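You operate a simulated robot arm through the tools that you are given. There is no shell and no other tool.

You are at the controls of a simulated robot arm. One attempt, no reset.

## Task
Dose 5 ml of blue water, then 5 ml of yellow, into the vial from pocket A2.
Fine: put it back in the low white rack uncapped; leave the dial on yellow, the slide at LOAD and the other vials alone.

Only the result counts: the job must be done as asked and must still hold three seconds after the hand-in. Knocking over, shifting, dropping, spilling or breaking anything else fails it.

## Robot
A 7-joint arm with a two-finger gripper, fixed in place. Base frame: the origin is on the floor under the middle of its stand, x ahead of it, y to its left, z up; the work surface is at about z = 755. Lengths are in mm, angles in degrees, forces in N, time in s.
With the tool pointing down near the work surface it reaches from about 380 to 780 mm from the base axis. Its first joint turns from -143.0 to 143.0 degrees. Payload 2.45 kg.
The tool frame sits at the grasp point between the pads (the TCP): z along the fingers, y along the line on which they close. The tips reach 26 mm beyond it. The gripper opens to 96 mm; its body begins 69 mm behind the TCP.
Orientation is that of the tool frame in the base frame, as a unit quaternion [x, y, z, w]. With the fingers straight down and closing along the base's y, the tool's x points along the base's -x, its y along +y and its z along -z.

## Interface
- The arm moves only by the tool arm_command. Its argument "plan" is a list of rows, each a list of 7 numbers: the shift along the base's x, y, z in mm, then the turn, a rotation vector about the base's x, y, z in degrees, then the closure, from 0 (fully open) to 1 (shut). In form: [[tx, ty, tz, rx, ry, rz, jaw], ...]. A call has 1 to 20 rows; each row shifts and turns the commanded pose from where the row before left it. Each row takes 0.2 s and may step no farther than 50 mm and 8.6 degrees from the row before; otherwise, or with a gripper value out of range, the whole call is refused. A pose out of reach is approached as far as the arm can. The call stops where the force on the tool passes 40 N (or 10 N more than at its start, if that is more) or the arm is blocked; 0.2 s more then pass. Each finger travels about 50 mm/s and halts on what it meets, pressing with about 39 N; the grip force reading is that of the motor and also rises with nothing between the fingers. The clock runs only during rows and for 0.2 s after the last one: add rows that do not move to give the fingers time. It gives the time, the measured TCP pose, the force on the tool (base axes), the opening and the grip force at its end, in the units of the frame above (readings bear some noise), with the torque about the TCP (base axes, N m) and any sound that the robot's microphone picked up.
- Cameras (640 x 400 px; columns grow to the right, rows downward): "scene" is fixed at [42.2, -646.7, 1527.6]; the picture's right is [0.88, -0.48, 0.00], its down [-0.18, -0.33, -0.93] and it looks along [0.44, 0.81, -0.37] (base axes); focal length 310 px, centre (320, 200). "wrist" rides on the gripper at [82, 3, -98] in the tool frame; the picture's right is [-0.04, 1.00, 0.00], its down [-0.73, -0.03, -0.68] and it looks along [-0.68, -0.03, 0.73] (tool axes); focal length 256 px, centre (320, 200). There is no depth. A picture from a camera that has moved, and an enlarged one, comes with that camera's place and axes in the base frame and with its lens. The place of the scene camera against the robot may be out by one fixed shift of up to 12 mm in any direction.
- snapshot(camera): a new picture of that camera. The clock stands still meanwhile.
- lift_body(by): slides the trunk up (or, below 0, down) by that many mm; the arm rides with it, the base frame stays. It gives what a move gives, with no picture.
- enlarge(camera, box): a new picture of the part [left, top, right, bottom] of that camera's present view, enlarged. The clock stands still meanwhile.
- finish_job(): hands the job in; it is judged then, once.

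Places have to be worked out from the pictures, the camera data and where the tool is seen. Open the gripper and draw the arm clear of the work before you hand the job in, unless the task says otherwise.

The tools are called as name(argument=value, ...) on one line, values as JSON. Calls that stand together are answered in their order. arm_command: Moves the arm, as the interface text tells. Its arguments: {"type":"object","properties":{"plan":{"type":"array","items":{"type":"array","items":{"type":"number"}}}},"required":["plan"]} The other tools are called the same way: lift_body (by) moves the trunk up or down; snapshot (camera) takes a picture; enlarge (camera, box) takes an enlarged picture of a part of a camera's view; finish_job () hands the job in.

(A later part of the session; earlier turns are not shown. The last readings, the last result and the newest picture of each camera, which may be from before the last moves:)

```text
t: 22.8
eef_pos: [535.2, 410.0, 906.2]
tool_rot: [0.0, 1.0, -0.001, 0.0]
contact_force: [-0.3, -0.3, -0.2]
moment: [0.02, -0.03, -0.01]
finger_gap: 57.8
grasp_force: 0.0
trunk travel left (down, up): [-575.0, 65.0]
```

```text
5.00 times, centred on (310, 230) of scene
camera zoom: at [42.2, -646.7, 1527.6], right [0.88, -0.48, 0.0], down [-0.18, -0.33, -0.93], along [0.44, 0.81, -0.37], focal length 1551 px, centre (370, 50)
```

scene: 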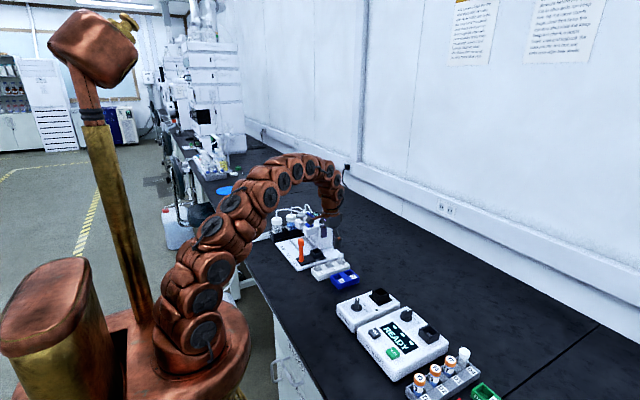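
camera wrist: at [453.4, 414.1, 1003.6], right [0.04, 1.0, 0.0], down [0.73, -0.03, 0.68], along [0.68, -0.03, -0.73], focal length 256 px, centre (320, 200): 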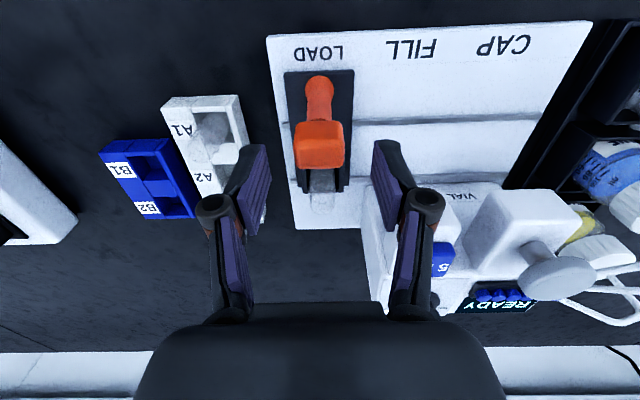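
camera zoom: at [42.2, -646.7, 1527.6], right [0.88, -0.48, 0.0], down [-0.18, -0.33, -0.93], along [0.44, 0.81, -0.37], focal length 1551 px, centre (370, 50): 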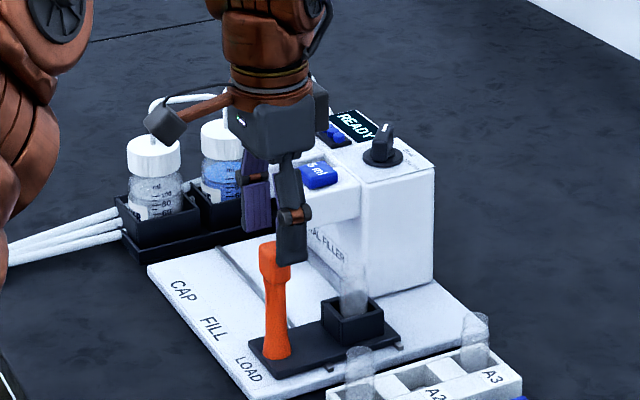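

arm_command(plan=[[1, 0, -12, 0, 0, 0, 0.4], [0, 0, -12, 0, 0, 0, 0.4], [0, 0, -10, 0, 0, 0, 0.4], [0, 0, -8, 0, 0, 0, 0.4], [0, 0, 0, 0, 0, 0, 0.4]])

snapshot(camera="wrist")

enlarge(camera="scene", box=[270, 190, 350, 270])

```text
t: 24.0
eef_pos: [536.5, 409.9, 863.2]
tool_rot: [0.0, 1.0, -0.001, 0.0]
contact_force: [0.0, -0.7, 0.7]
moment: [0.01, 0.0, 0.04]
finger_gap: 57.7
grasp_force: 0.0
trunk travel left (down, up): [-575.0, 65.0]
```

```text
taken
camera wrist: at [454.5, 413.8, 961.3], right [0.04, 1.0, 0.0], down [0.73, -0.03, 0.68], along [0.68, -0.03, -0.73], focal length 256 px, centre (320, 200)
```

wrist: 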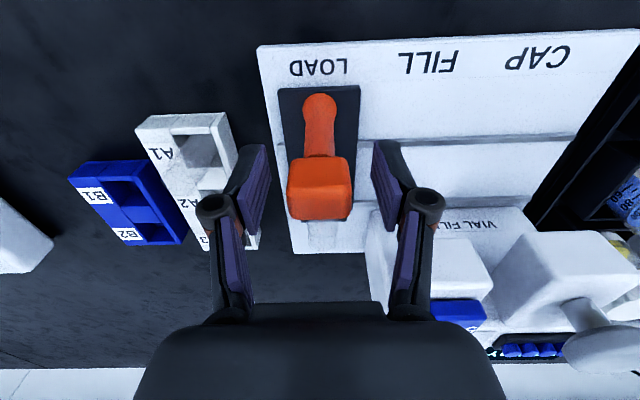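

```text
5.00 times, centred on (310, 230) of scene
camera zoom: at [42.2, -646.7, 1527.6], right [0.88, -0.48, 0.0], down [-0.18, -0.33, -0.93], along [0.44, 0.81, -0.37], focal length 1551 px, centre (370, 50)
```

zoom: 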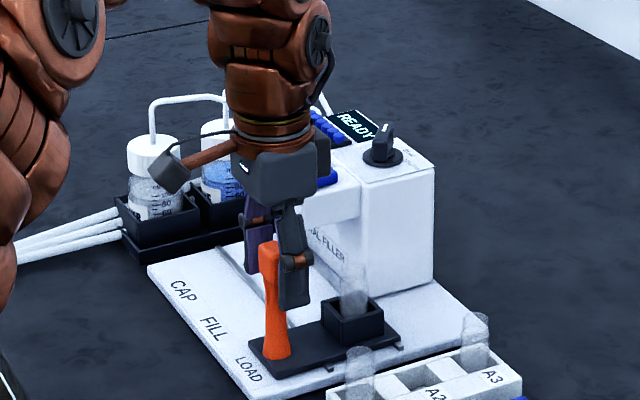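

The handle block sits between the pads. Closing on it.

arm_command(plan=[[0, 0, 0, 0, 0, 0, 0.55], [0, 0, 0, 0, 0, 0, 0.65], [0, 0, 0, 0, 0, 0, 0.8], [0, 0, 0, 0, 0, 0, 0.8], [0, 0, 0, 0, 0, 0, 0.8]])

snapshot(camera="wrist")

```text
t: 25.2
eef_pos: [537.1, 410.2, 863.9]
tool_rot: [0.001, 1.0, 0.0, 0.0]
contact_force: [-0.3, -0.6, 1.3]
moment: [0.01, 0.05, 0.0]
finger_gap: 28.8
grasp_force: 45.3
trunk travel left (down, up): [-575.0, 65.0]
```

```text
taken
camera wrist: at [454.5, 413.8, 961.3], right [0.04, 1.0, 0.0], down [0.73, -0.03, 0.68], along [0.68, -0.03, -0.73], focal length 256 px, centre (320, 200)
```

wrist: 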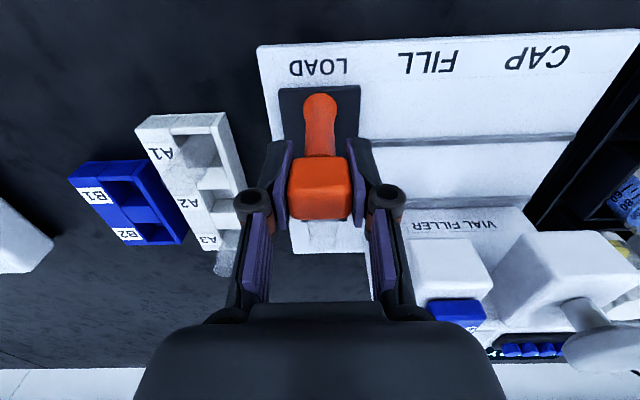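

Handle gripped. I slide it +75 mm in y smoothly to FILL.

arm_command(plan=[[0, 3, 0, 0, 0, 0, 0.8], [0, 5, 0, 0, 0, 0, 0.8], [0, 6, 0, 0, 0, 0, 0.8], [0, 6, 0, 0, 0, 0, 0.8], [0, 6, 0, 0, 0, 0, 0.8], [0, 6, 0, 0, 0, 0, 0.8], [0, 6, 0, 0, 0, 0, 0.8], [0, 6, 0, 0, 0, 0, 0.8], [0, 6, 0, 0, 0, 0, 0.8], [0, 6, 0, 0, 0, 0, 0.8], [0, 6, 0, 0, 0, 0, 0.8], [0, 5, 0, 0, 0, 0, 0.8], [0, 4, 0, 0, 0, 0, 0.8], [0, 3, 0, 0, 0, 0, 0.8], [0, 1, 0, 0, 0, 0, 0.8], [0, 0, 0, 0, 0, 0, 0.8]])

snapshot(camera="wrist")

enlarge(camera="scene", box=[260, 190, 350, 280])

```text
t: 28.6
eef_pos: [536.9, 487.1, 862.7]
tool_rot: [0.0, 1.0, -0.002, 0.0]
contact_force: [-3.4, -1.9, -1.4]
moment: [-0.07, 0.02, 0.03]
finger_gap: 29.1
grasp_force: 45.1
trunk travel left (down, up): [-575.0, 65.0]
```

```text
taken
camera wrist: at [454.5, 489.9, 961.3], right [0.04, 1.0, 0.0], down [0.73, -0.03, 0.68], along [0.68, -0.03, -0.73], focal length 256 px, centre (320, 200)
```

wrist: 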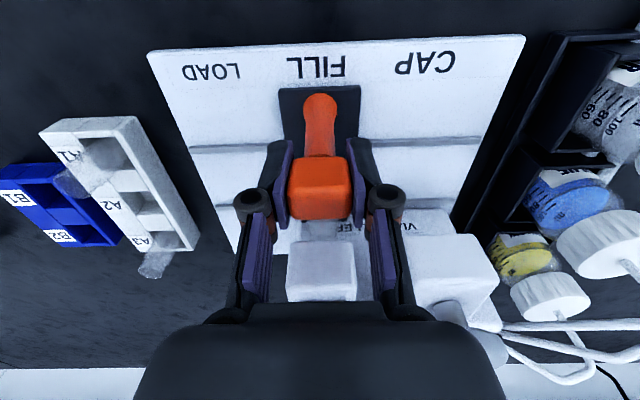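

```text
4.44 times, centred on (305, 235) of scene
camera zoom: at [42.2, -646.7, 1527.6], right [0.88, -0.48, 0.0], down [-0.18, -0.33, -0.93], along [0.44, 0.81, -0.37], focal length 1378 px, centre (387, 44)
```

zoom: 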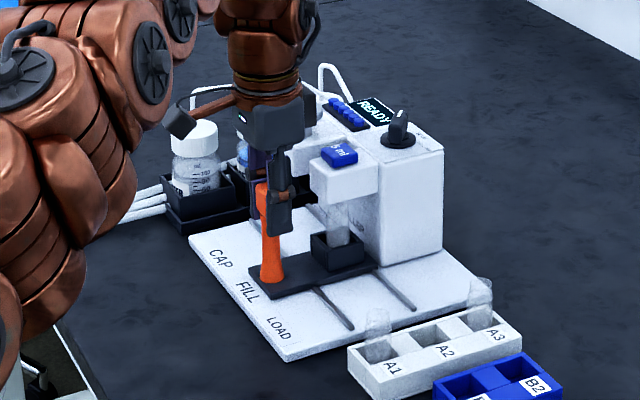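

Carriage is under the nozzle; tool reads y≈487 versus FILL ≈485. I trim −1.5 mm and release the handle.

arm_command(plan=[[0, -1.5, 0, 0, 0, 0, 0.8], [0, 0, 0, 0, 0, 0, 0.8], [0, 0, 0, 0, 0, 0, 0.7], [0, 0, 0, 0, 0, 0, 0.6], [0, 0, 0, 0, 0, 0, 0.5], [0, 0, 0, 0, 0, 0, 0.5]])

snapshot(camera="wrist")

enlarge(camera="wrist", box=[240, 40, 400, 240])

```text
t: 30.0
eef_pos: [536.6, 484.8, 863.7]
tool_rot: [0.0, 1.0, -0.001, 0.0]
contact_force: [0.3, -1.2, 0.3]
moment: [0.01, 0.01, -0.01]
finger_gap: 47.9
grasp_force: 0.1
trunk travel left (down, up): [-575.0, 65.0]
```

```text
taken
camera wrist: at [454.9, 488.7, 961.4], right [0.04, 1.0, 0.0], down [0.73, -0.03, 0.68], along [0.68, -0.03, -0.73], focal length 256 px, centre (320, 200)
```

wrist: 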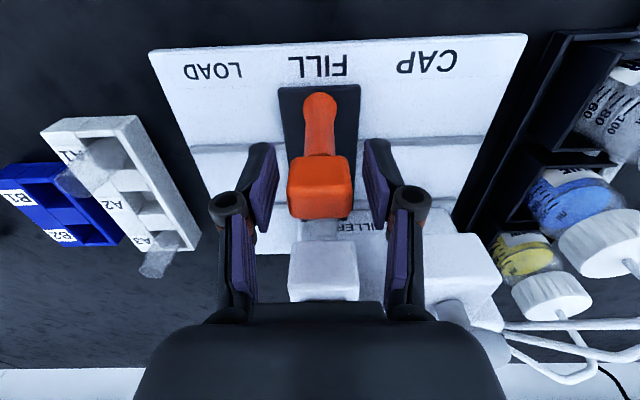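

```text
2.00 times, centred on (320, 140) of wrist
camera zoom: at [454.9, 488.7, 961.4], right [0.04, 1.0, 0.0], down [0.73, -0.03, 0.68], along [0.68, -0.03, -0.73], focal length 512 px, centre (320, 320)
```

zoom: 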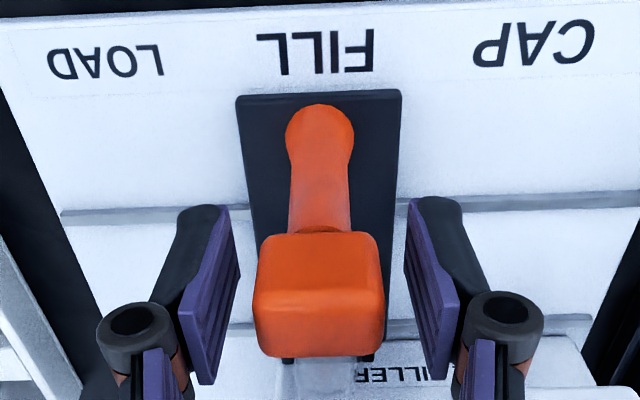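

Slide is at FILL with the handle free. I rise up, open, and look at the dial between the fingers.

arm_command(plan=[[0, 0, 15, 0, 0, 0, 0.4], [0, 0, 20, 0, 0, 0, 0.3], [0, 0, 25, 0, 0, 0, 0.2], [0, 0, 25, 0, 0, 0, 0.1], [0, 0, 15, 0, 0, 0, 0.0], [0, 0, 0, 0, 0, 0, 0.0], [0, 0, 0, 0, 0, 0, 0.0]])

snapshot(camera="wrist")

enlarge(camera="wrist", box=[250, 150, 410, 310])

enlarge(camera="scene", box=[300, 200, 350, 250])

```text
t: 31.6
eef_pos: [536.1, 484.2, 962.6]
tool_rot: [0.0, 1.0, -0.001, -0.001]
contact_force: [0.1, 0.2, -0.4]
moment: [0.02, 0.01, -0.04]
finger_gap: 96.0
grasp_force: 0.1
trunk travel left (down, up): [-575.0, 65.0]
```

```text
taken
camera wrist: at [454.4, 487.8, 1060.5], right [0.04, 1.0, 0.0], down [0.73, -0.03, 0.68], along [0.68, -0.03, -0.73], focal length 256 px, centre (320, 200)
```

wrist: 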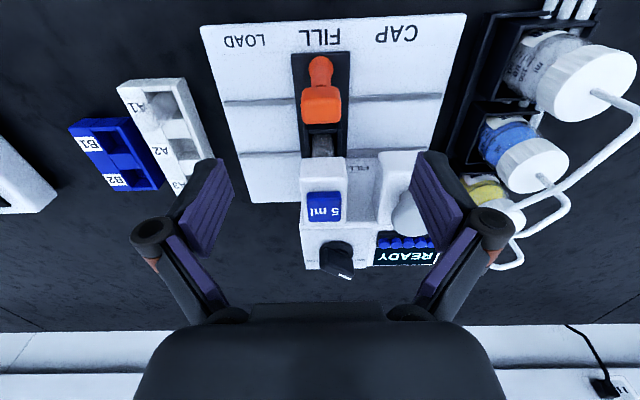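

```text
2.50 times, centred on (330, 230) of wrist
camera zoom: at [454.4, 487.8, 1060.5], right [0.04, 1.0, 0.0], down [0.73, -0.03, 0.68], along [0.68, -0.03, -0.73], focal length 640 px, centre (295, 125)
```

zoom: 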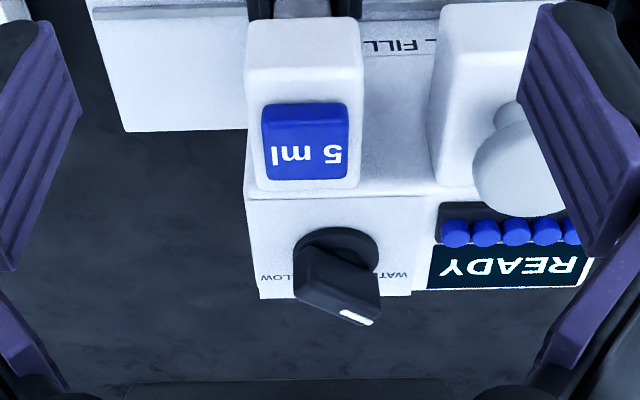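

```text
8.00 times, centred on (325, 225) of scene
camera zoom: at [42.2, -646.7, 1527.6], right [0.88, -0.48, 0.0], down [-0.18, -0.33, -0.93], along [0.44, 0.81, -0.37], focal length 2481 px, centre (280, 0)
```

zoom: 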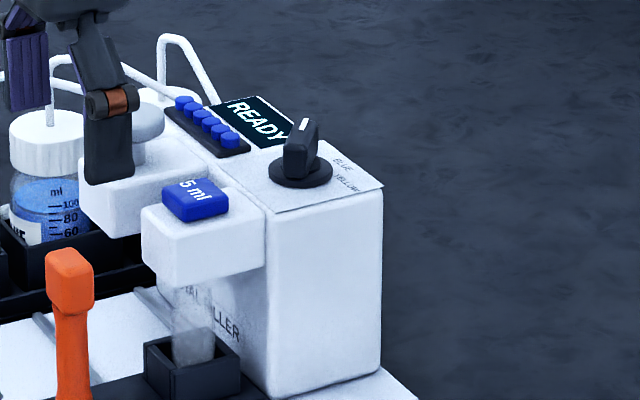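

The pointer appears to be at WATER (~55° toward +y from +x); knob centre ≈(692.5, 496.6), disc z≈888, knob top ≈922. It's far out, so I tilt the tool outward 30° and test the reach at a safe height.

arm_command(plan=[[0, 3, 10, 0, -7.5, 0, 0], [0, 3, 10, 0, -7.5, 0, 0], [0, 3, 10, 0, -7.5, 0, 0], [0, 3, 10, 0, -7.5, 0, 0], [20, 0, 0, 0, 0, 0, 0], [20, 0, 0, 0, 0, 0, 0], [20, 0, 0, 0, 0, 0, 0], [20, 0, 0, 0, 0, 0, 0], [0, 0, 0, 0, 0, 0, 0]])

snapshot(camera="wrist")

snapshot(camera="scene")

```text
t: 33.6
eef_pos: [617.1, 496.9, 1003.4]
tool_rot: [0.0, 0.966, -0.001, 0.259]
contact_force: [0.2, -0.1, -0.3]
moment: [0.01, 0.04, 0.01]
finger_gap: 95.9
grasp_force: 0.1
trunk travel left (down, up): [-575.0, 65.0]
```

```text
taken
camera wrist: at [496.3, 500.4, 1048.1], right [0.03, 1.0, 0.02], down [0.3, -0.03, 0.95], along [0.95, -0.03, -0.3], focal length 256 px, centre (320, 200)
```

wrist: 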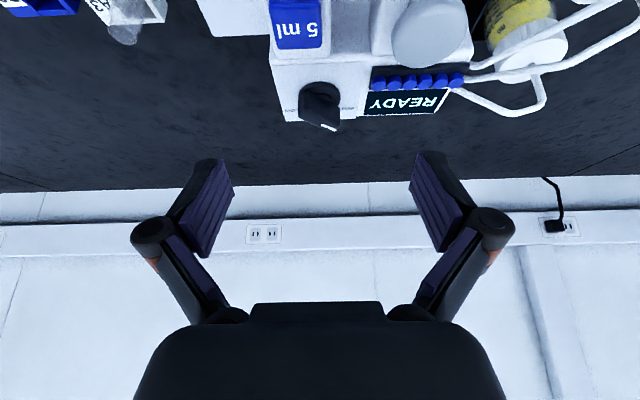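

```text
taken
```

scene: 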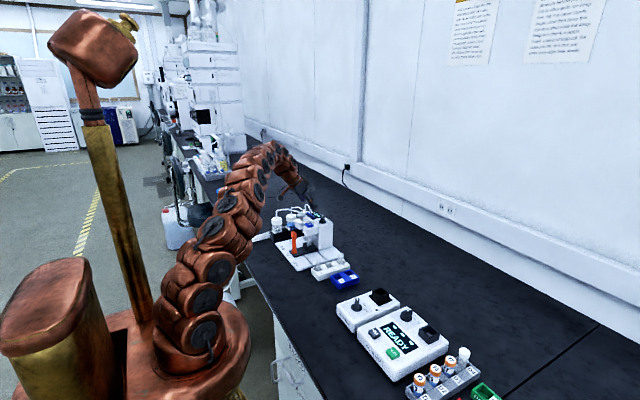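

Reach is fine with the tilt. I extend farther while staying above the knob (z≥960).

arm_command(plan=[[15, 0, -8, 0, 0, 0, 0], [15, 0, -8, 0, 0, 0, 0], [15, 0, -8, 0, 0, 0, 0], [15, 0, -8, 0, 0, 0, 0], [15, 0, -5, 0, 0, 0, 0], [0, 0, 0, 0, 0, 0, 0]])

snapshot(camera="wrist")

enlarge(camera="wrist", box=[250, 80, 410, 220])

```text
t: 35.0
eef_pos: [691.1, 495.4, 967.1]
tool_rot: [0.001, 0.966, -0.001, 0.259]
contact_force: [0.5, 1.2, -0.4]
moment: [0.04, -0.05, -0.02]
finger_gap: 95.7
grasp_force: 0.1
trunk travel left (down, up): [-575.0, 65.0]
```

```text
taken
camera wrist: at [570.9, 499.6, 1009.6], right [0.04, 1.0, 0.02], down [0.3, -0.03, 0.95], along [0.95, -0.03, -0.3], focal length 256 px, centre (320, 200)
```

wrist: 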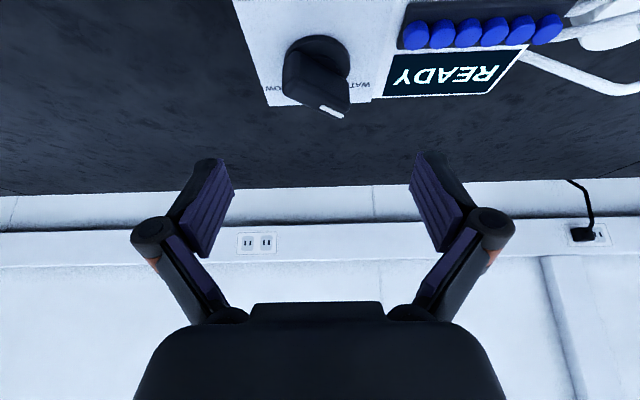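

```text
2.86 times, centred on (330, 150) of wrist
camera zoom: at [570.9, 499.6, 1009.6], right [0.04, 1.0, 0.02], down [0.3, -0.03, 0.95], along [0.95, -0.03, -0.3], focal length 731 px, centre (291, 343)
```

zoom: 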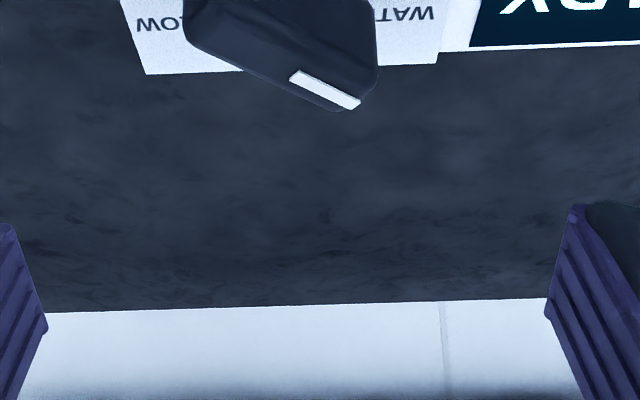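

enlarge(camera="wrist", box=[230, 0, 410, 125])

enlarge(camera="scene", box=[290, 195, 350, 255])

```text
3.20 times, centred on (320, 62) of wrist
camera zoom: at [570.9, 499.6, 1009.6], right [0.04, 1.0, 0.02], down [0.3, -0.03, 0.95], along [0.95, -0.03, -0.3], focal length 819 px, centre (320, 640)
```

zoom: 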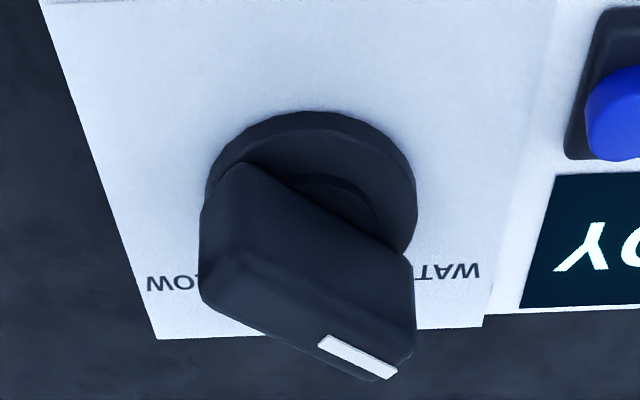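

```text
6.67 times, centred on (320, 225) of scene
camera zoom: at [42.2, -646.7, 1527.6], right [0.88, -0.48, 0.0], down [-0.18, -0.33, -0.93], along [0.44, 0.81, -0.37], focal length 2068 px, centre (320, 33)
```

zoom: 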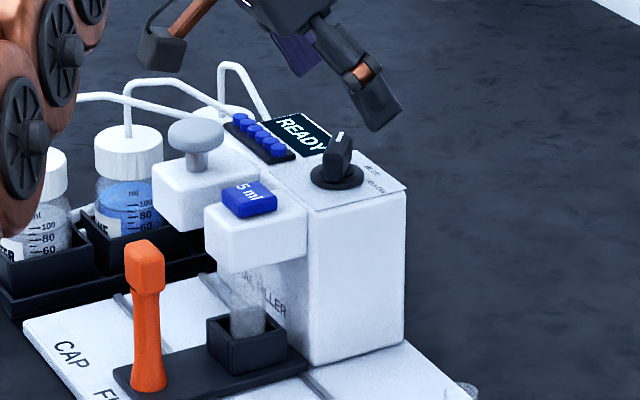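

Full reach confirmed (691, 495, 967) at 30° tilt. The knob is a bar ~36 mm long at azimuth ≈52°, centre ≈(688, 496.5), top ≈920. I yaw the tool +52° (keeping height) so the pads straddle the bar, with a ~48 mm gap.

arm_command(plan=[[-1, -0.7, 0, 0, 0, 7.43, 0.1], [-1, -0.7, 0, 0, 0, 7.43, 0.2], [-1, -0.7, 0, 0, 0, 7.43, 0.3], [-1, -0.7, 0, 0, 0, 7.43, 0.4], [-1, -0.7, 0, 0, 0, 7.43, 0.5], [-1, -0.7, 0, 0, 0, 7.43, 0.5], [-1, -0.6, 0, 0, 0, 7.43, 0.5], [0, 0, 0, 0, 0, 0, 0.5], [0, 0, 0, 0, 0, 0, 0.5]])

snapshot(camera="wrist")

enlarge(camera="scene", box=[290, 185, 350, 245])

```text
t: 37.0
eef_pos: [684.2, 491.0, 966.2]
tool_rot: [-0.424, 0.868, 0.113, 0.233]
contact_force: [0.5, -0.1, -0.1]
moment: [0.04, -0.01, -0.02]
finger_gap: 47.9
grasp_force: 0.1
trunk travel left (down, up): [-575.0, 65.0]
```

```text
taken
camera wrist: at [607.6, 399.1, 1010.1], right [-0.77, 0.64, 0.02], down [0.2, 0.22, 0.95], along [0.61, 0.74, -0.3], focal length 256 px, centre (320, 200)
```

wrist: 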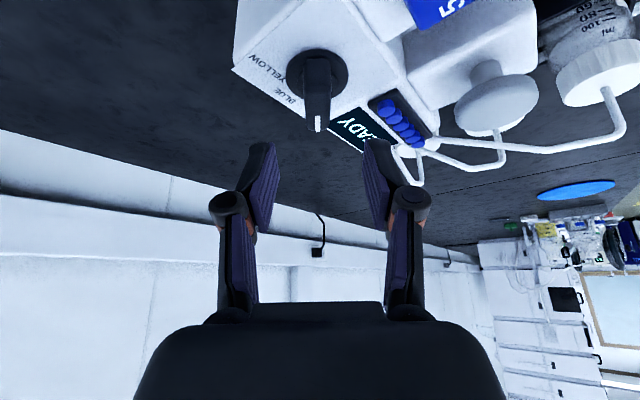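

```text
6.67 times, centred on (320, 215) of scene
camera zoom: at [42.2, -646.7, 1527.6], right [0.88, -0.48, 0.0], down [-0.18, -0.33, -0.93], along [0.44, 0.81, -0.37], focal length 2068 px, centre (320, 100)
```

zoom: 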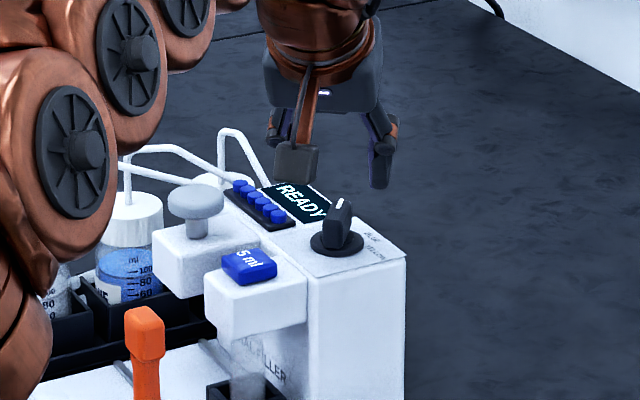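

enlarge(camera="wrist", box=[240, 0, 420, 150])

```text
2.67 times, centred on (330, 75) of wrist
camera zoom: at [607.6, 399.1, 1010.1], right [-0.77, 0.64, 0.02], down [0.2, 0.22, 0.95], along [0.61, 0.74, -0.3], focal length 683 px, centre (293, 533)
```

zoom: 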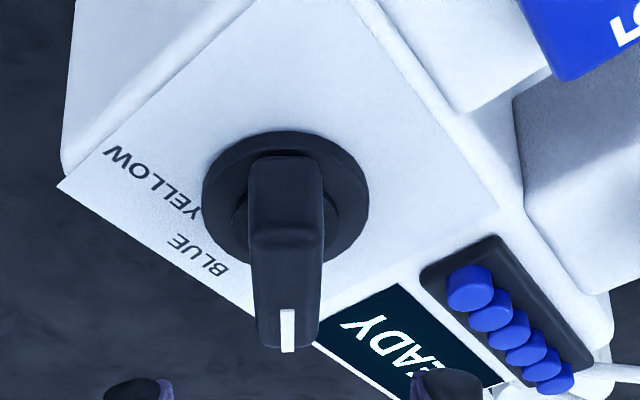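

The bar is now seen end-on, aligned with the pads and ~14 mm thick; axis ≈(689, 497). I descend to TCP z≈924 with the pads on either side.

arm_command(plan=[[0.6, -0.5, -12, 0, 0, 0, 0.5], [0, 0, -12, 0, 0, 0, 0.5], [0, 0, -10, 0, 0, 0, 0.5], [0, 0, -8, 0, 0, 0, 0.5], [0, 0, 0, 0, 0, 0, 0.5]])

snapshot(camera="wrist")

enlarge(camera="scene", box=[290, 185, 350, 245])

```text
t: 38.2
eef_pos: [684.9, 491.8, 924.6]
tool_rot: [-0.424, 0.868, 0.114, 0.232]
contact_force: [-0.3, -0.1, -0.6]
moment: [0.0, -0.01, 0.01]
finger_gap: 47.8
grasp_force: 0.1
trunk travel left (down, up): [-575.0, 65.0]
```

```text
taken
camera wrist: at [608.1, 398.9, 968.1], right [-0.77, 0.64, 0.02], down [0.2, 0.22, 0.95], along [0.61, 0.74, -0.3], focal length 256 px, centre (320, 200)
```

wrist: 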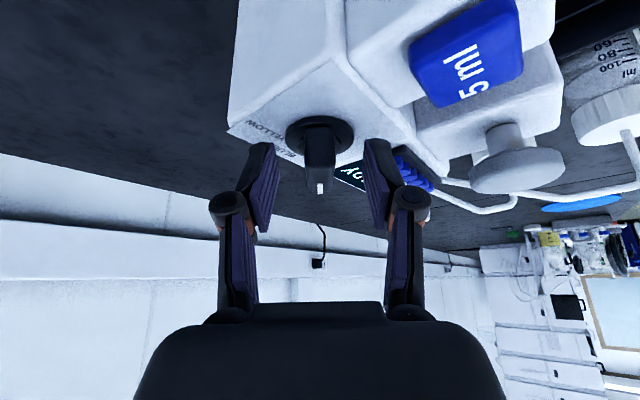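

```text
6.67 times, centred on (320, 215) of scene
camera zoom: at [42.2, -646.7, 1527.6], right [0.88, -0.48, 0.0], down [-0.18, -0.33, -0.93], along [0.44, 0.81, -0.37], focal length 2068 px, centre (320, 100)
```

zoom: 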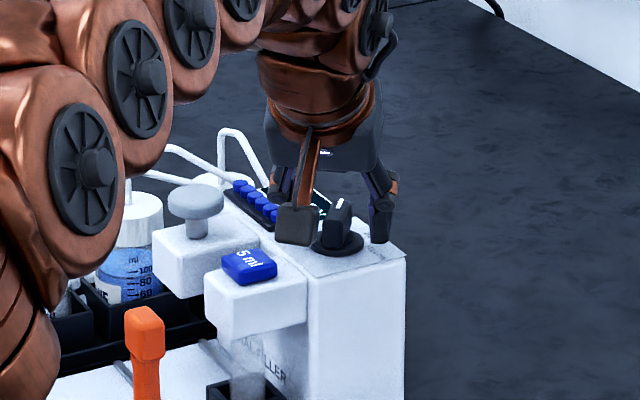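

enlarge(camera="wrist", box=[220, 90, 420, 240])

```text
2.67 times, centred on (320, 165) of wrist
camera zoom: at [608.1, 398.9, 968.1], right [-0.77, 0.64, 0.02], down [0.2, 0.22, 0.95], along [0.61, 0.74, -0.3], focal length 683 px, centre (320, 293)
```

zoom: 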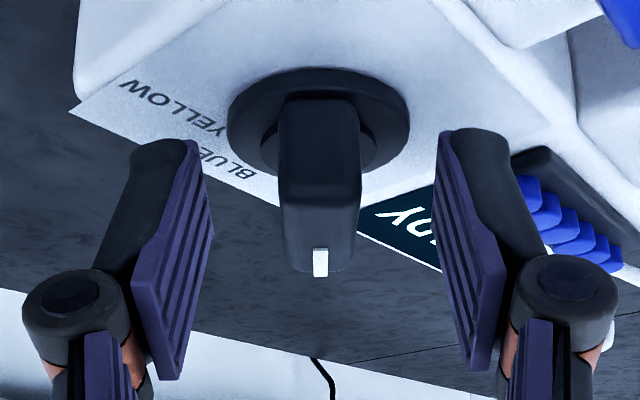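

The bar sits centred between the pads. I close on the knob.

arm_command(plan=[[0, 0, 0, 0, 0, 0, 0.65], [0, 0, 0, 0, 0, 0, 0.75], [0, 0, 0, 0, 0, 0, 0.82], [0, 0, 0, 0, 0, 0, 0.9], [0, 0, 0, 0, 0, 0, 0.9], [0, 0, 0, 0, 0, 0, 0.9]])

enlarge(camera="wrist", box=[220, 90, 420, 240])

```text
t: 39.6
eef_pos: [684.6, 490.5, 925.6]
tool_rot: [-0.424, 0.868, 0.114, 0.233]
contact_force: [2.2, 2.0, 16.1]
moment: [0.16, 0.49, -0.64]
finger_gap: 15.1
grasp_force: 41.2
trunk travel left (down, up): [-575.0, 65.0]
```

```text
2.67 times, centred on (320, 165) of wrist
camera zoom: at [608.0, 398.8, 969.5], right [-0.77, 0.64, 0.02], down [0.2, 0.21, 0.96], along [0.61, 0.74, -0.29], focal length 683 px, centre (320, 293)
```

zoom: 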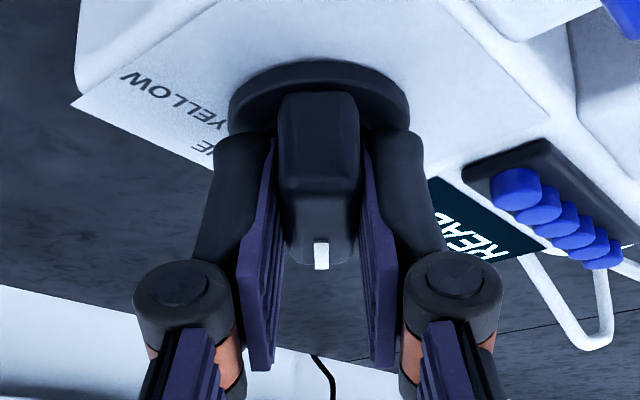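

Gripped (15.1 mm) but there's a 16 N upward reaction — the tips probably touch the disc. I ease up 2 mm.

arm_command(plan=[[0, 0, 1, 0, 0, 0, 0.9], [0, 0, 1, 0, 0, 0, 0.9], [0, 0, 0, 0, 0, 0, 0.9]])

```text
t: 40.4
eef_pos: [684.8, 491.3, 925.3]
tool_rot: [-0.424, 0.868, 0.113, 0.232]
contact_force: [3.7, 4.7, 1.1]
moment: [0.95, -0.26, -0.88]
finger_gap: 15.3
grasp_force: 41.0
trunk travel left (down, up): [-575.0, 65.0]
```

Vertical load relieved. Now I twist −52° about the knob axis (TCP following a small arc) toward BLUE.

arm_command(plan=[[-0.7, 0.59, 0, 0, 0, -7.43, 0.9], [-0.63, 0.68, 0, 0, 0, -7.43, 0.9], [-0.53, 0.75, 0, 0, 0, -7.43, 0.9], [-0.42, 0.81, 0, 0, 0, -7.43, 0.9], [-0.32, 0.88, 0, 0, 0, -7.43, 0.9], [-0.2, 0.89, 0, 0, 0, -7.43, 0.9], [-0.09, 0.91, 0, 0, 0, -7.43, 0.9], [0, 0, 0, 0, 0, 0, 0.9]])

snapshot(camera="wrist")

enlarge(camera="scene", box=[290, 185, 350, 245])

enlarge(camera="wrist", box=[220, 70, 420, 230])

```text
t: 42.2
eef_pos: [682.6, 495.8, 926.5]
tool_rot: [0.002, 0.966, -0.001, 0.259]
contact_force: [6.9, -1.8, 0.4]
moment: [-0.02, -0.02, -0.03]
finger_gap: 14.9
grasp_force: 40.3
trunk travel left (down, up): [-575.0, 65.0]
```

```text
taken
camera wrist: at [562.3, 499.8, 970.1], right [0.04, 1.0, 0.02], down [0.3, -0.03, 0.95], along [0.95, -0.03, -0.3], focal length 256 px, centre (320, 200)
```

wrist: 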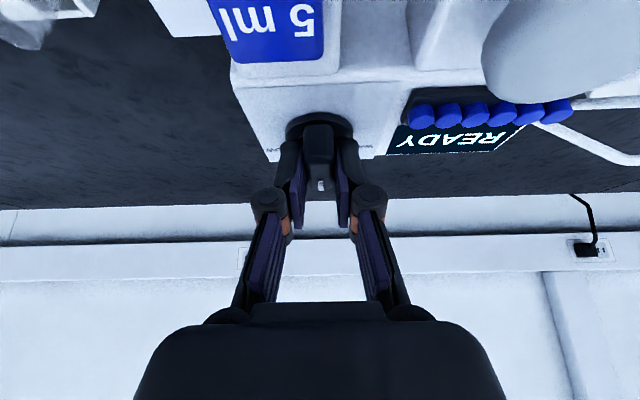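

```text
6.67 times, centred on (320, 215) of scene
camera zoom: at [42.2, -646.7, 1527.6], right [0.88, -0.48, 0.0], down [-0.18, -0.33, -0.93], along [0.44, 0.81, -0.37], focal length 2068 px, centre (320, 100)
```

zoom: 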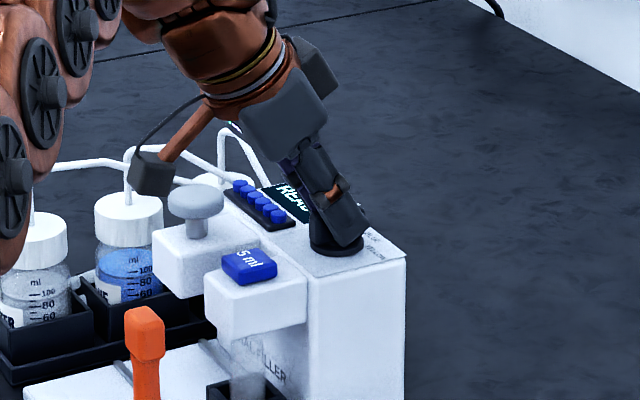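

```text
2.50 times, centred on (320, 150) of wrist
camera zoom: at [562.3, 499.8, 970.1], right [0.04, 1.0, 0.02], down [0.3, -0.03, 0.95], along [0.95, -0.03, -0.3], focal length 640 px, centre (320, 325)
```

zoom: 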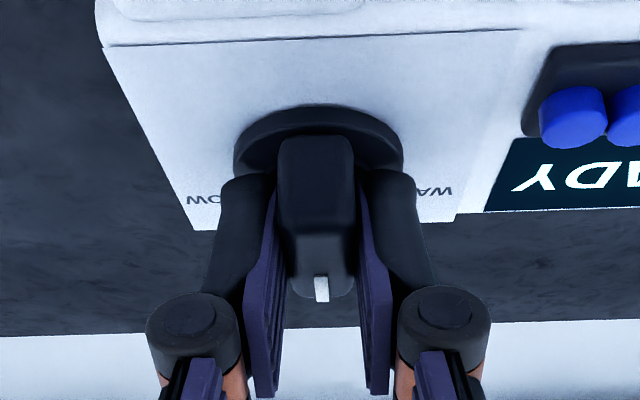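

The knob followed to ≈0° (BLUE) and the moments relaxed. I open the fingers and lift clear.

arm_command(plan=[[0, 0, 0, 0, 0, 0, 0.8], [0, 0, 0, 0, 0, 0, 0.7], [0, 0, 0, 0, 0, 0, 0.6], [0, 0, 0, 0, 0, 0, 0.5], [0, 0, 10, 0, 0, 0, 0.5], [0, 0, 12, 0, 0, 0, 0.5], [0, 0, 12, 0, 0, 0, 0.5], [0, 0, 10, 0, 0, 0, 0.5], [0, 0, 0, 0, 0, 0, 0.5]])

snapshot(camera="wrist")

enlarge(camera="wrist", box=[220, 0, 420, 130])

enlarge(camera="scene", box=[300, 200, 350, 245])

```text
t: 44.2
eef_pos: [682.4, 497.3, 970.4]
tool_rot: [0.0, 0.966, 0.0, 0.259]
contact_force: [0.7, 0.2, -0.1]
moment: [0.01, 0.02, 0.01]
finger_gap: 48.0
grasp_force: 0.0
trunk travel left (down, up): [-575.0, 65.0]
```

```text
taken
camera wrist: at [562.1, 501.3, 1014.4], right [0.03, 1.0, 0.02], down [0.3, -0.03, 0.95], along [0.95, -0.03, -0.3], focal length 256 px, centre (320, 200)
```

wrist: 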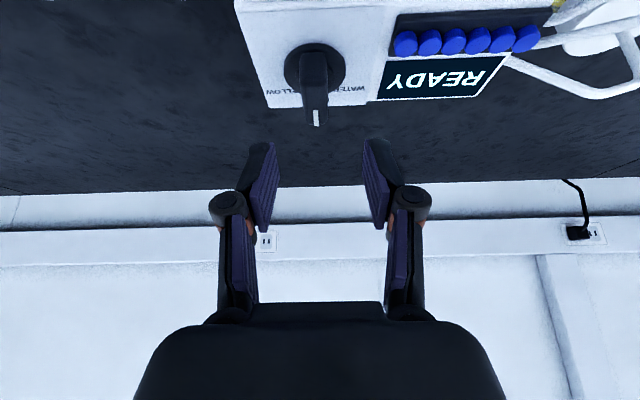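

```text
3.08 times, centred on (320, 65) of wrist
camera zoom: at [562.1, 501.3, 1014.4], right [0.03, 1.0, 0.02], down [0.3, -0.03, 0.95], along [0.95, -0.03, -0.3], focal length 788 px, centre (320, 615)
```

zoom: 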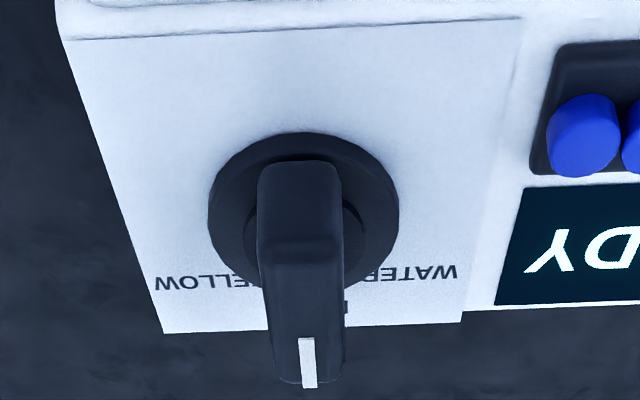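

```text
8.89 times, centred on (325, 222) of scene
camera zoom: at [42.2, -646.7, 1527.6], right [0.88, -0.48, 0.0], down [-0.18, -0.33, -0.93], along [0.44, 0.81, -0.37], focal length 2757 px, centre (276, 0)
```

zoom: 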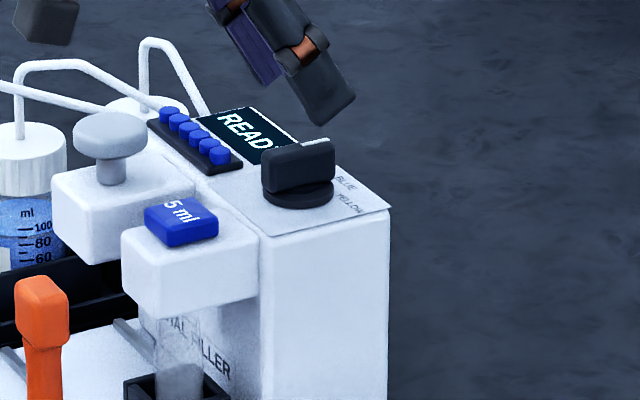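

The dial now points to BLUE (≈0°). Next, the button: I move back above it with closed fingers, tilt kept at 30°.

arm_command(plan=[[-15, -2, 0, 0, 0, 0, 0.6], [-15, -3, 0, 0, 0, 0, 0.7], [-15, -3, 0, 0, 0, 0, 0.8], [-15, -3, 0, 0, 0, 0, 0.9], [-15, -2, 0, 0, 0, 0, 1.0], [0, 0, -10, 0, 0, 0, 1.0], [0, 0, -10, 0, 0, 0, 1.0], [0, 0, 0, 0, 0, 0, 1.0]])

snapshot(camera="wrist")

enlarge(camera="scene", box=[290, 190, 350, 250])

enlarge(camera="wrist", box=[220, 60, 420, 220])

```text
t: 46.0
eef_pos: [606.8, 484.8, 949.9]
tool_rot: [0.0, 0.966, 0.0, 0.259]
contact_force: [0.0, 0.0, -0.3]
moment: [-0.01, 0.01, -0.01]
finger_gap: 0.0
grasp_force: 28.8
trunk travel left (down, up): [-575.0, 65.0]
```

```text
taken
camera wrist: at [487.1, 488.1, 994.5], right [0.03, 1.0, 0.02], down [0.3, -0.03, 0.95], along [0.95, -0.03, -0.3], focal length 256 px, centre (320, 200)
```

wrist: 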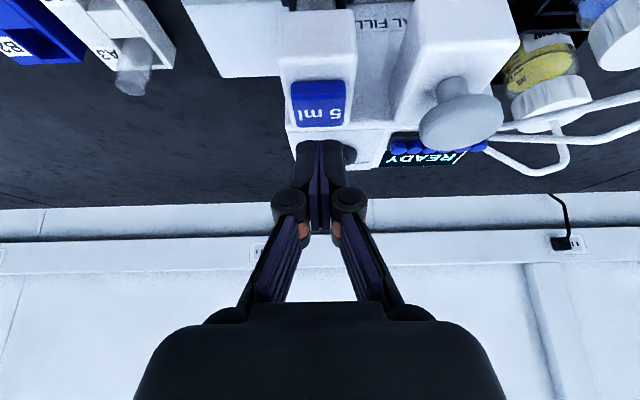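

```text
6.67 times, centred on (320, 220) of scene
camera zoom: at [42.2, -646.7, 1527.6], right [0.88, -0.48, 0.0], down [-0.18, -0.33, -0.93], along [0.44, 0.81, -0.37], focal length 2068 px, centre (320, 67)
```

zoom: 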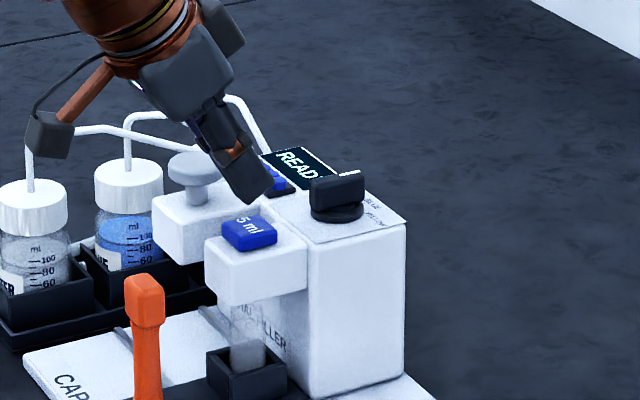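

```text
2.50 times, centred on (320, 140) of wrist
camera zoom: at [487.1, 488.1, 994.5], right [0.03, 1.0, 0.02], down [0.3, -0.03, 0.95], along [0.95, -0.03, -0.3], focal length 640 px, centre (320, 350)
```

zoom: 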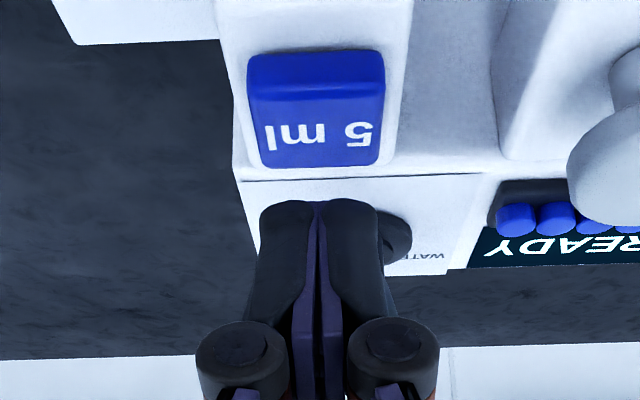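

Button centre ≈(610, 484.6, top ≈903); the lowest fingertip edge is at x≈610, about 19 mm above it. I descend near contact, then press in small steps.

arm_command(plan=[[0, 0, -6, 0, 0, 0, 1.0], [0, 0, -5, 0, 0, 0, 1.0], [0, 0, -3, 0, 0, 0, 1.0], [0, 0, 0, 0, 0, 0, 1.0]])

enlarge(camera="scene", box=[300, 200, 345, 245])

enlarge(camera="wrist", box=[220, 60, 420, 220])

```text
t: 47.0
eef_pos: [607.2, 485.1, 936.5]
tool_rot: [0.001, 0.966, 0.0, 0.259]
contact_force: [-0.3, 0.5, -0.3]
moment: [-0.04, 0.0, 0.02]
finger_gap: 0.0
grasp_force: 28.8
trunk travel left (down, up): [-575.0, 65.0]
```

```text
8.89 times, centred on (322, 222) of scene
camera zoom: at [42.2, -646.7, 1527.6], right [0.88, -0.48, 0.0], down [-0.18, -0.33, -0.93], along [0.44, 0.81, -0.37], focal length 2757 px, centre (298, 0)
```

zoom: 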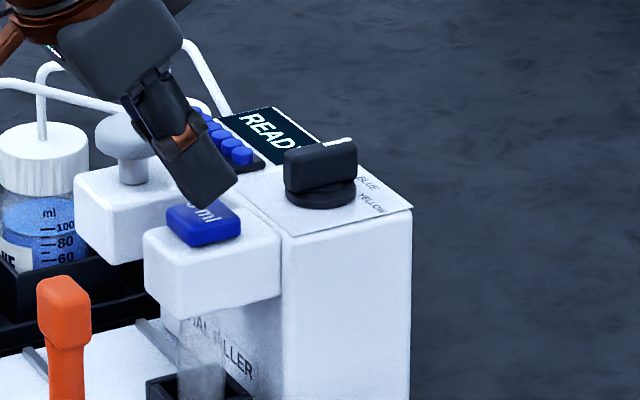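

```text
2.50 times, centred on (320, 140) of wrist
camera zoom: at [486.8, 488.1, 980.3], right [0.03, 1.0, 0.02], down [0.3, -0.03, 0.95], along [0.95, -0.03, -0.3], focal length 640 px, centre (320, 350)
```

zoom: 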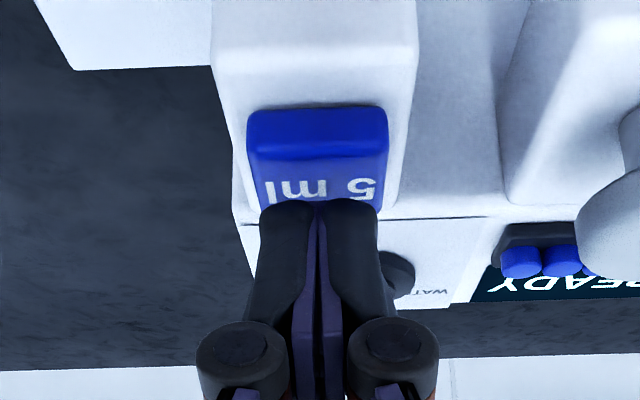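

arm_command(plan=[[0, 0, -2, 0, 0, 0, 1.0], [0, 0, -2, 0, 0, 0, 1.0], [0, 0, -1, 0, 0, 0, 1.0], [0, 0, 0, 0, 0, 0, 1.0]])

```text
t: 48.0
eef_pos: [606.8, 485.0, 932.0]
tool_rot: [0.0, 0.966, -0.001, 0.259]
contact_force: [-0.2, -0.6, 0.2]
moment: [0.02, -0.01, 0.01]
finger_gap: 0.0
grasp_force: 28.2
trunk travel left (down, up): [-575.0, 65.0]
```

No contact yet at z≈932; I continue down in 1 mm rows.

arm_command(plan=[[0, 0, -1, 0, 0, 0, 1.0], [0, 0, -1, 0, 0, 0, 1.0], [0, 0, -1, 0, 0, 0, 1.0]])

enlarge(camera="wrist", box=[220, 60, 420, 220])

```text
t: 48.8
eef_pos: [606.7, 483.7, 928.8]
tool_rot: [0.0, 0.966, 0.0, 0.259]
contact_force: [-0.6, 0.0, 1.5]
moment: [0.01, -0.03, -0.04]
finger_gap: 6.0
grasp_force: 28.4
trunk travel left (down, up): [-575.0, 65.0]
```

```text
2.50 times, centred on (320, 140) of wrist
camera zoom: at [486.6, 487.3, 972.7], right [0.04, 1.0, 0.02], down [0.3, -0.03, 0.95], along [0.95, -0.03, -0.3], focal length 640 px, centre (320, 350)
```

zoom: 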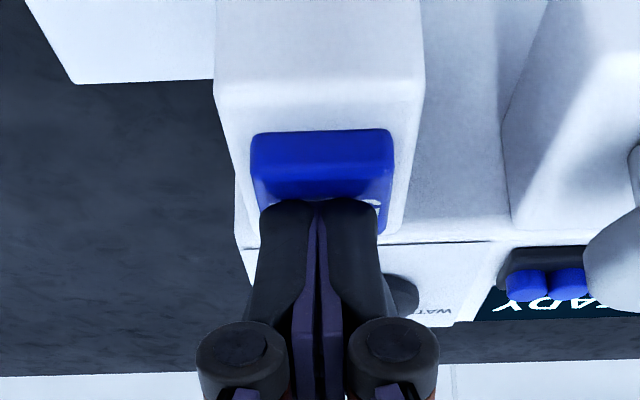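

arm_command(plan=[[0, 0, -1, 0, 0, 0, 1.0], [0, 0, 0, 0, 0, 0, 1.0]])

```text
t: 49.4
eef_pos: [606.4, 484.1, 927.5]
tool_rot: [0.0, 0.966, 0.0, 0.259]
contact_force: [0.2, -0.4, 1.1]
moment: [-0.03, -0.02, 0.04]
finger_gap: 6.1
grasp_force: 28.5
trunk travel left (down, up): [-575.0, 65.0]
heard: click
```

A click was heard — button pressed. I check the display and vial before releasing.

enlarge(camera="scene", box=[300, 200, 350, 260])

snapshot(camera="wrist")

```text
6.67 times, centred on (325, 230) of scene
camera zoom: at [42.2, -646.7, 1527.6], right [0.88, -0.48, 0.0], down [-0.18, -0.33, -0.93], along [0.44, 0.81, -0.37], focal length 2068 px, centre (287, 0)
```

zoom: 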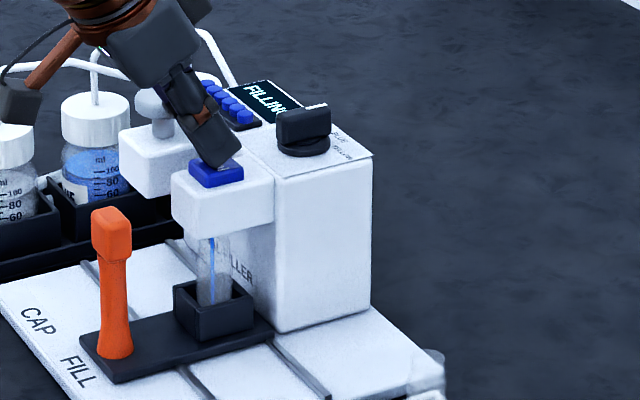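

```text
taken
camera wrist: at [486.5, 487.6, 971.7], right [0.04, 1.0, 0.02], down [0.3, -0.03, 0.95], along [0.95, -0.03, -0.3], focal length 256 px, centre (320, 200)
```

wrist: 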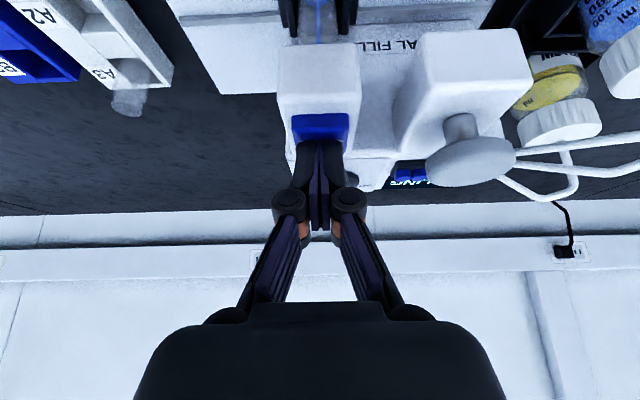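

The display shows FILLING and blue liquid flows into the vial. I lift off the button and wait for the dose to end.

arm_command(plan=[[0, 0, 5, 0, 0, 0, 1.0], [0, 0, 10, 0, 0, 0, 1.0], [0, 0, 15, 0, 0, 0, 1.0], [0, 0, 10, 0, 0, 0, 1.0], [0, 0, 0, 0, 0, 0, 1.0], [0, 0, 0, 0, 0, 0, 1.0], [0, 0, 0, 0, 0, 0, 1.0], [0, 0, 0, 0, 0, 0, 1.0], [0, 0, 0, 0, 0, 0, 1.0], [0, 0, 0, 0, 0, 0, 1.0]])

enlarge(camera="scene", box=[300, 200, 350, 260])

snapshot(camera="wrist")

```text
t: 51.6
eef_pos: [606.1, 483.1, 968.1]
tool_rot: [0.001, 0.966, 0.0, 0.259]
contact_force: [0.1, -0.7, -0.4]
moment: [-0.03, -0.02, 0.01]
finger_gap: 0.0
grasp_force: 28.4
trunk travel left (down, up): [-575.0, 65.0]
```

```text
6.67 times, centred on (325, 230) of scene
camera zoom: at [42.2, -646.7, 1527.6], right [0.88, -0.48, 0.0], down [-0.18, -0.33, -0.93], along [0.44, 0.81, -0.37], focal length 2068 px, centre (287, 0)
```

zoom: 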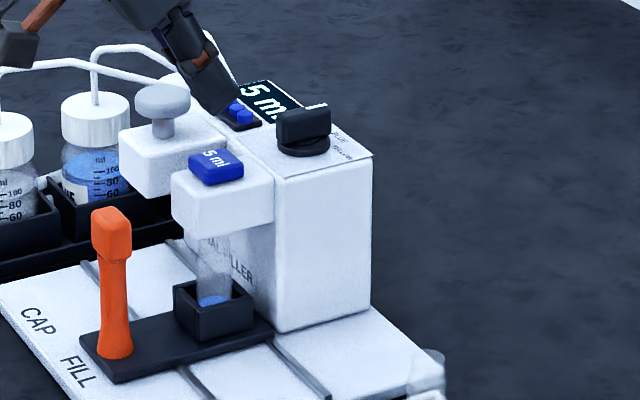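

```text
taken
camera wrist: at [486.5, 487.1, 1011.6], right [0.03, 1.0, 0.02], down [0.3, -0.03, 0.95], along [0.95, -0.03, -0.3], focal length 256 px, centre (320, 200)
```

wrist: 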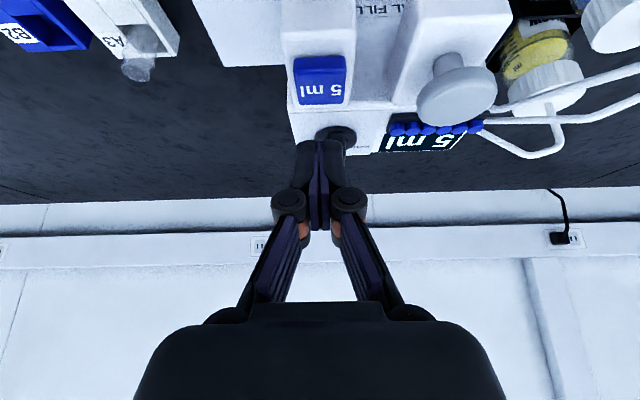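

Display reads "5 ml" and blue is in the vial. Now for YELLOW (≈−48°) I'll push the knob's near end toward +y with the closed fingertips; first I position at −y side of the near end.

arm_command(plan=[[10, -7, 0, 0, 0, 0, 1.0], [18, -7, 0, 0, 0, 0, 1.0], [18, 0, -5, 0, 0, 0, 1.0], [0, 0, -10, 0, 0, 0, 1.0], [0, 0, -10, 0, 0, 0, 1.0], [0, 0, 0, 0, 0, 0, 1.0]])

snapshot(camera="wrist")

enlarge(camera="scene", box=[300, 195, 350, 245])

enlarge(camera="wrist", box=[240, 60, 420, 220])

```text
t: 53.0
eef_pos: [651.6, 471.0, 942.4]
tool_rot: [0.0, 0.966, 0.0, 0.259]
contact_force: [-0.1, 0.5, 0.0]
moment: [0.01, 0.01, -0.02]
finger_gap: 0.2
grasp_force: 28.8
trunk travel left (down, up): [-575.0, 65.0]
```

```text
taken
camera wrist: at [532.5, 473.5, 986.6], right [0.03, 1.0, 0.02], down [0.3, -0.03, 0.95], along [0.95, -0.03, -0.3], focal length 256 px, centre (320, 200)
```

wrist: 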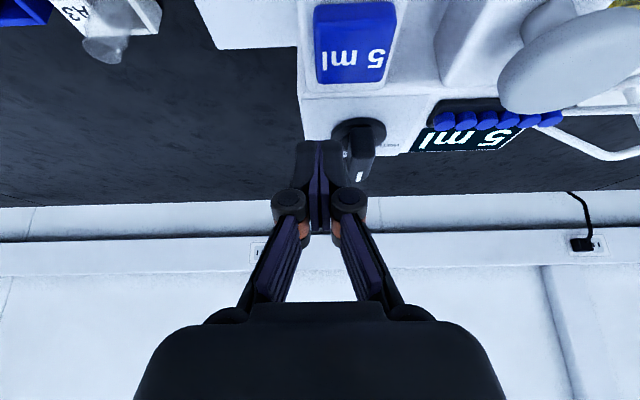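

```text
8.00 times, centred on (325, 220) of scene
camera zoom: at [42.2, -646.7, 1527.6], right [0.88, -0.48, 0.0], down [-0.18, -0.33, -0.93], along [0.44, 0.81, -0.37], focal length 2481 px, centre (280, 40)
```

zoom: 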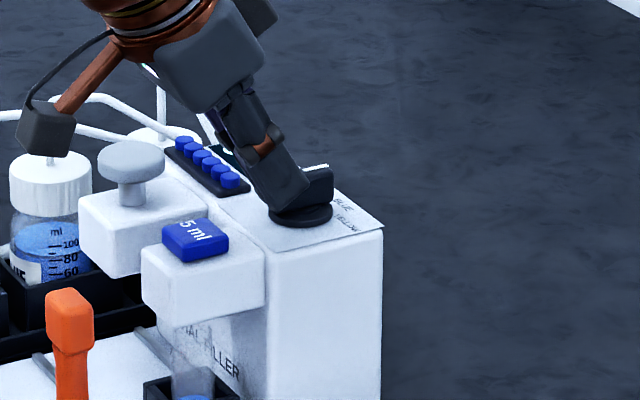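

```text
2.50 times, centred on (330, 140) of wrist
camera zoom: at [532.5, 473.5, 986.6], right [0.03, 1.0, 0.02], down [0.3, -0.03, 0.95], along [0.95, -0.03, -0.3], focal length 640 px, centre (295, 350)
```

zoom: 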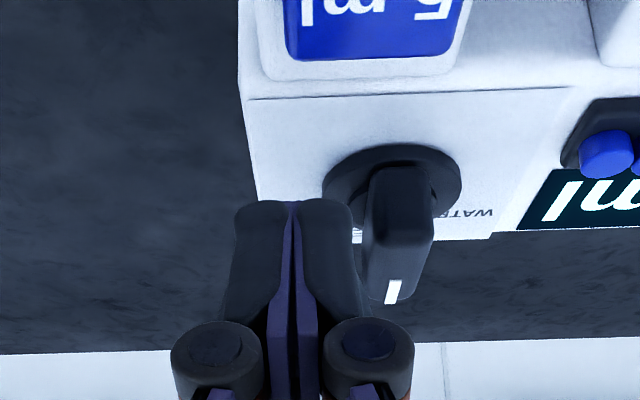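

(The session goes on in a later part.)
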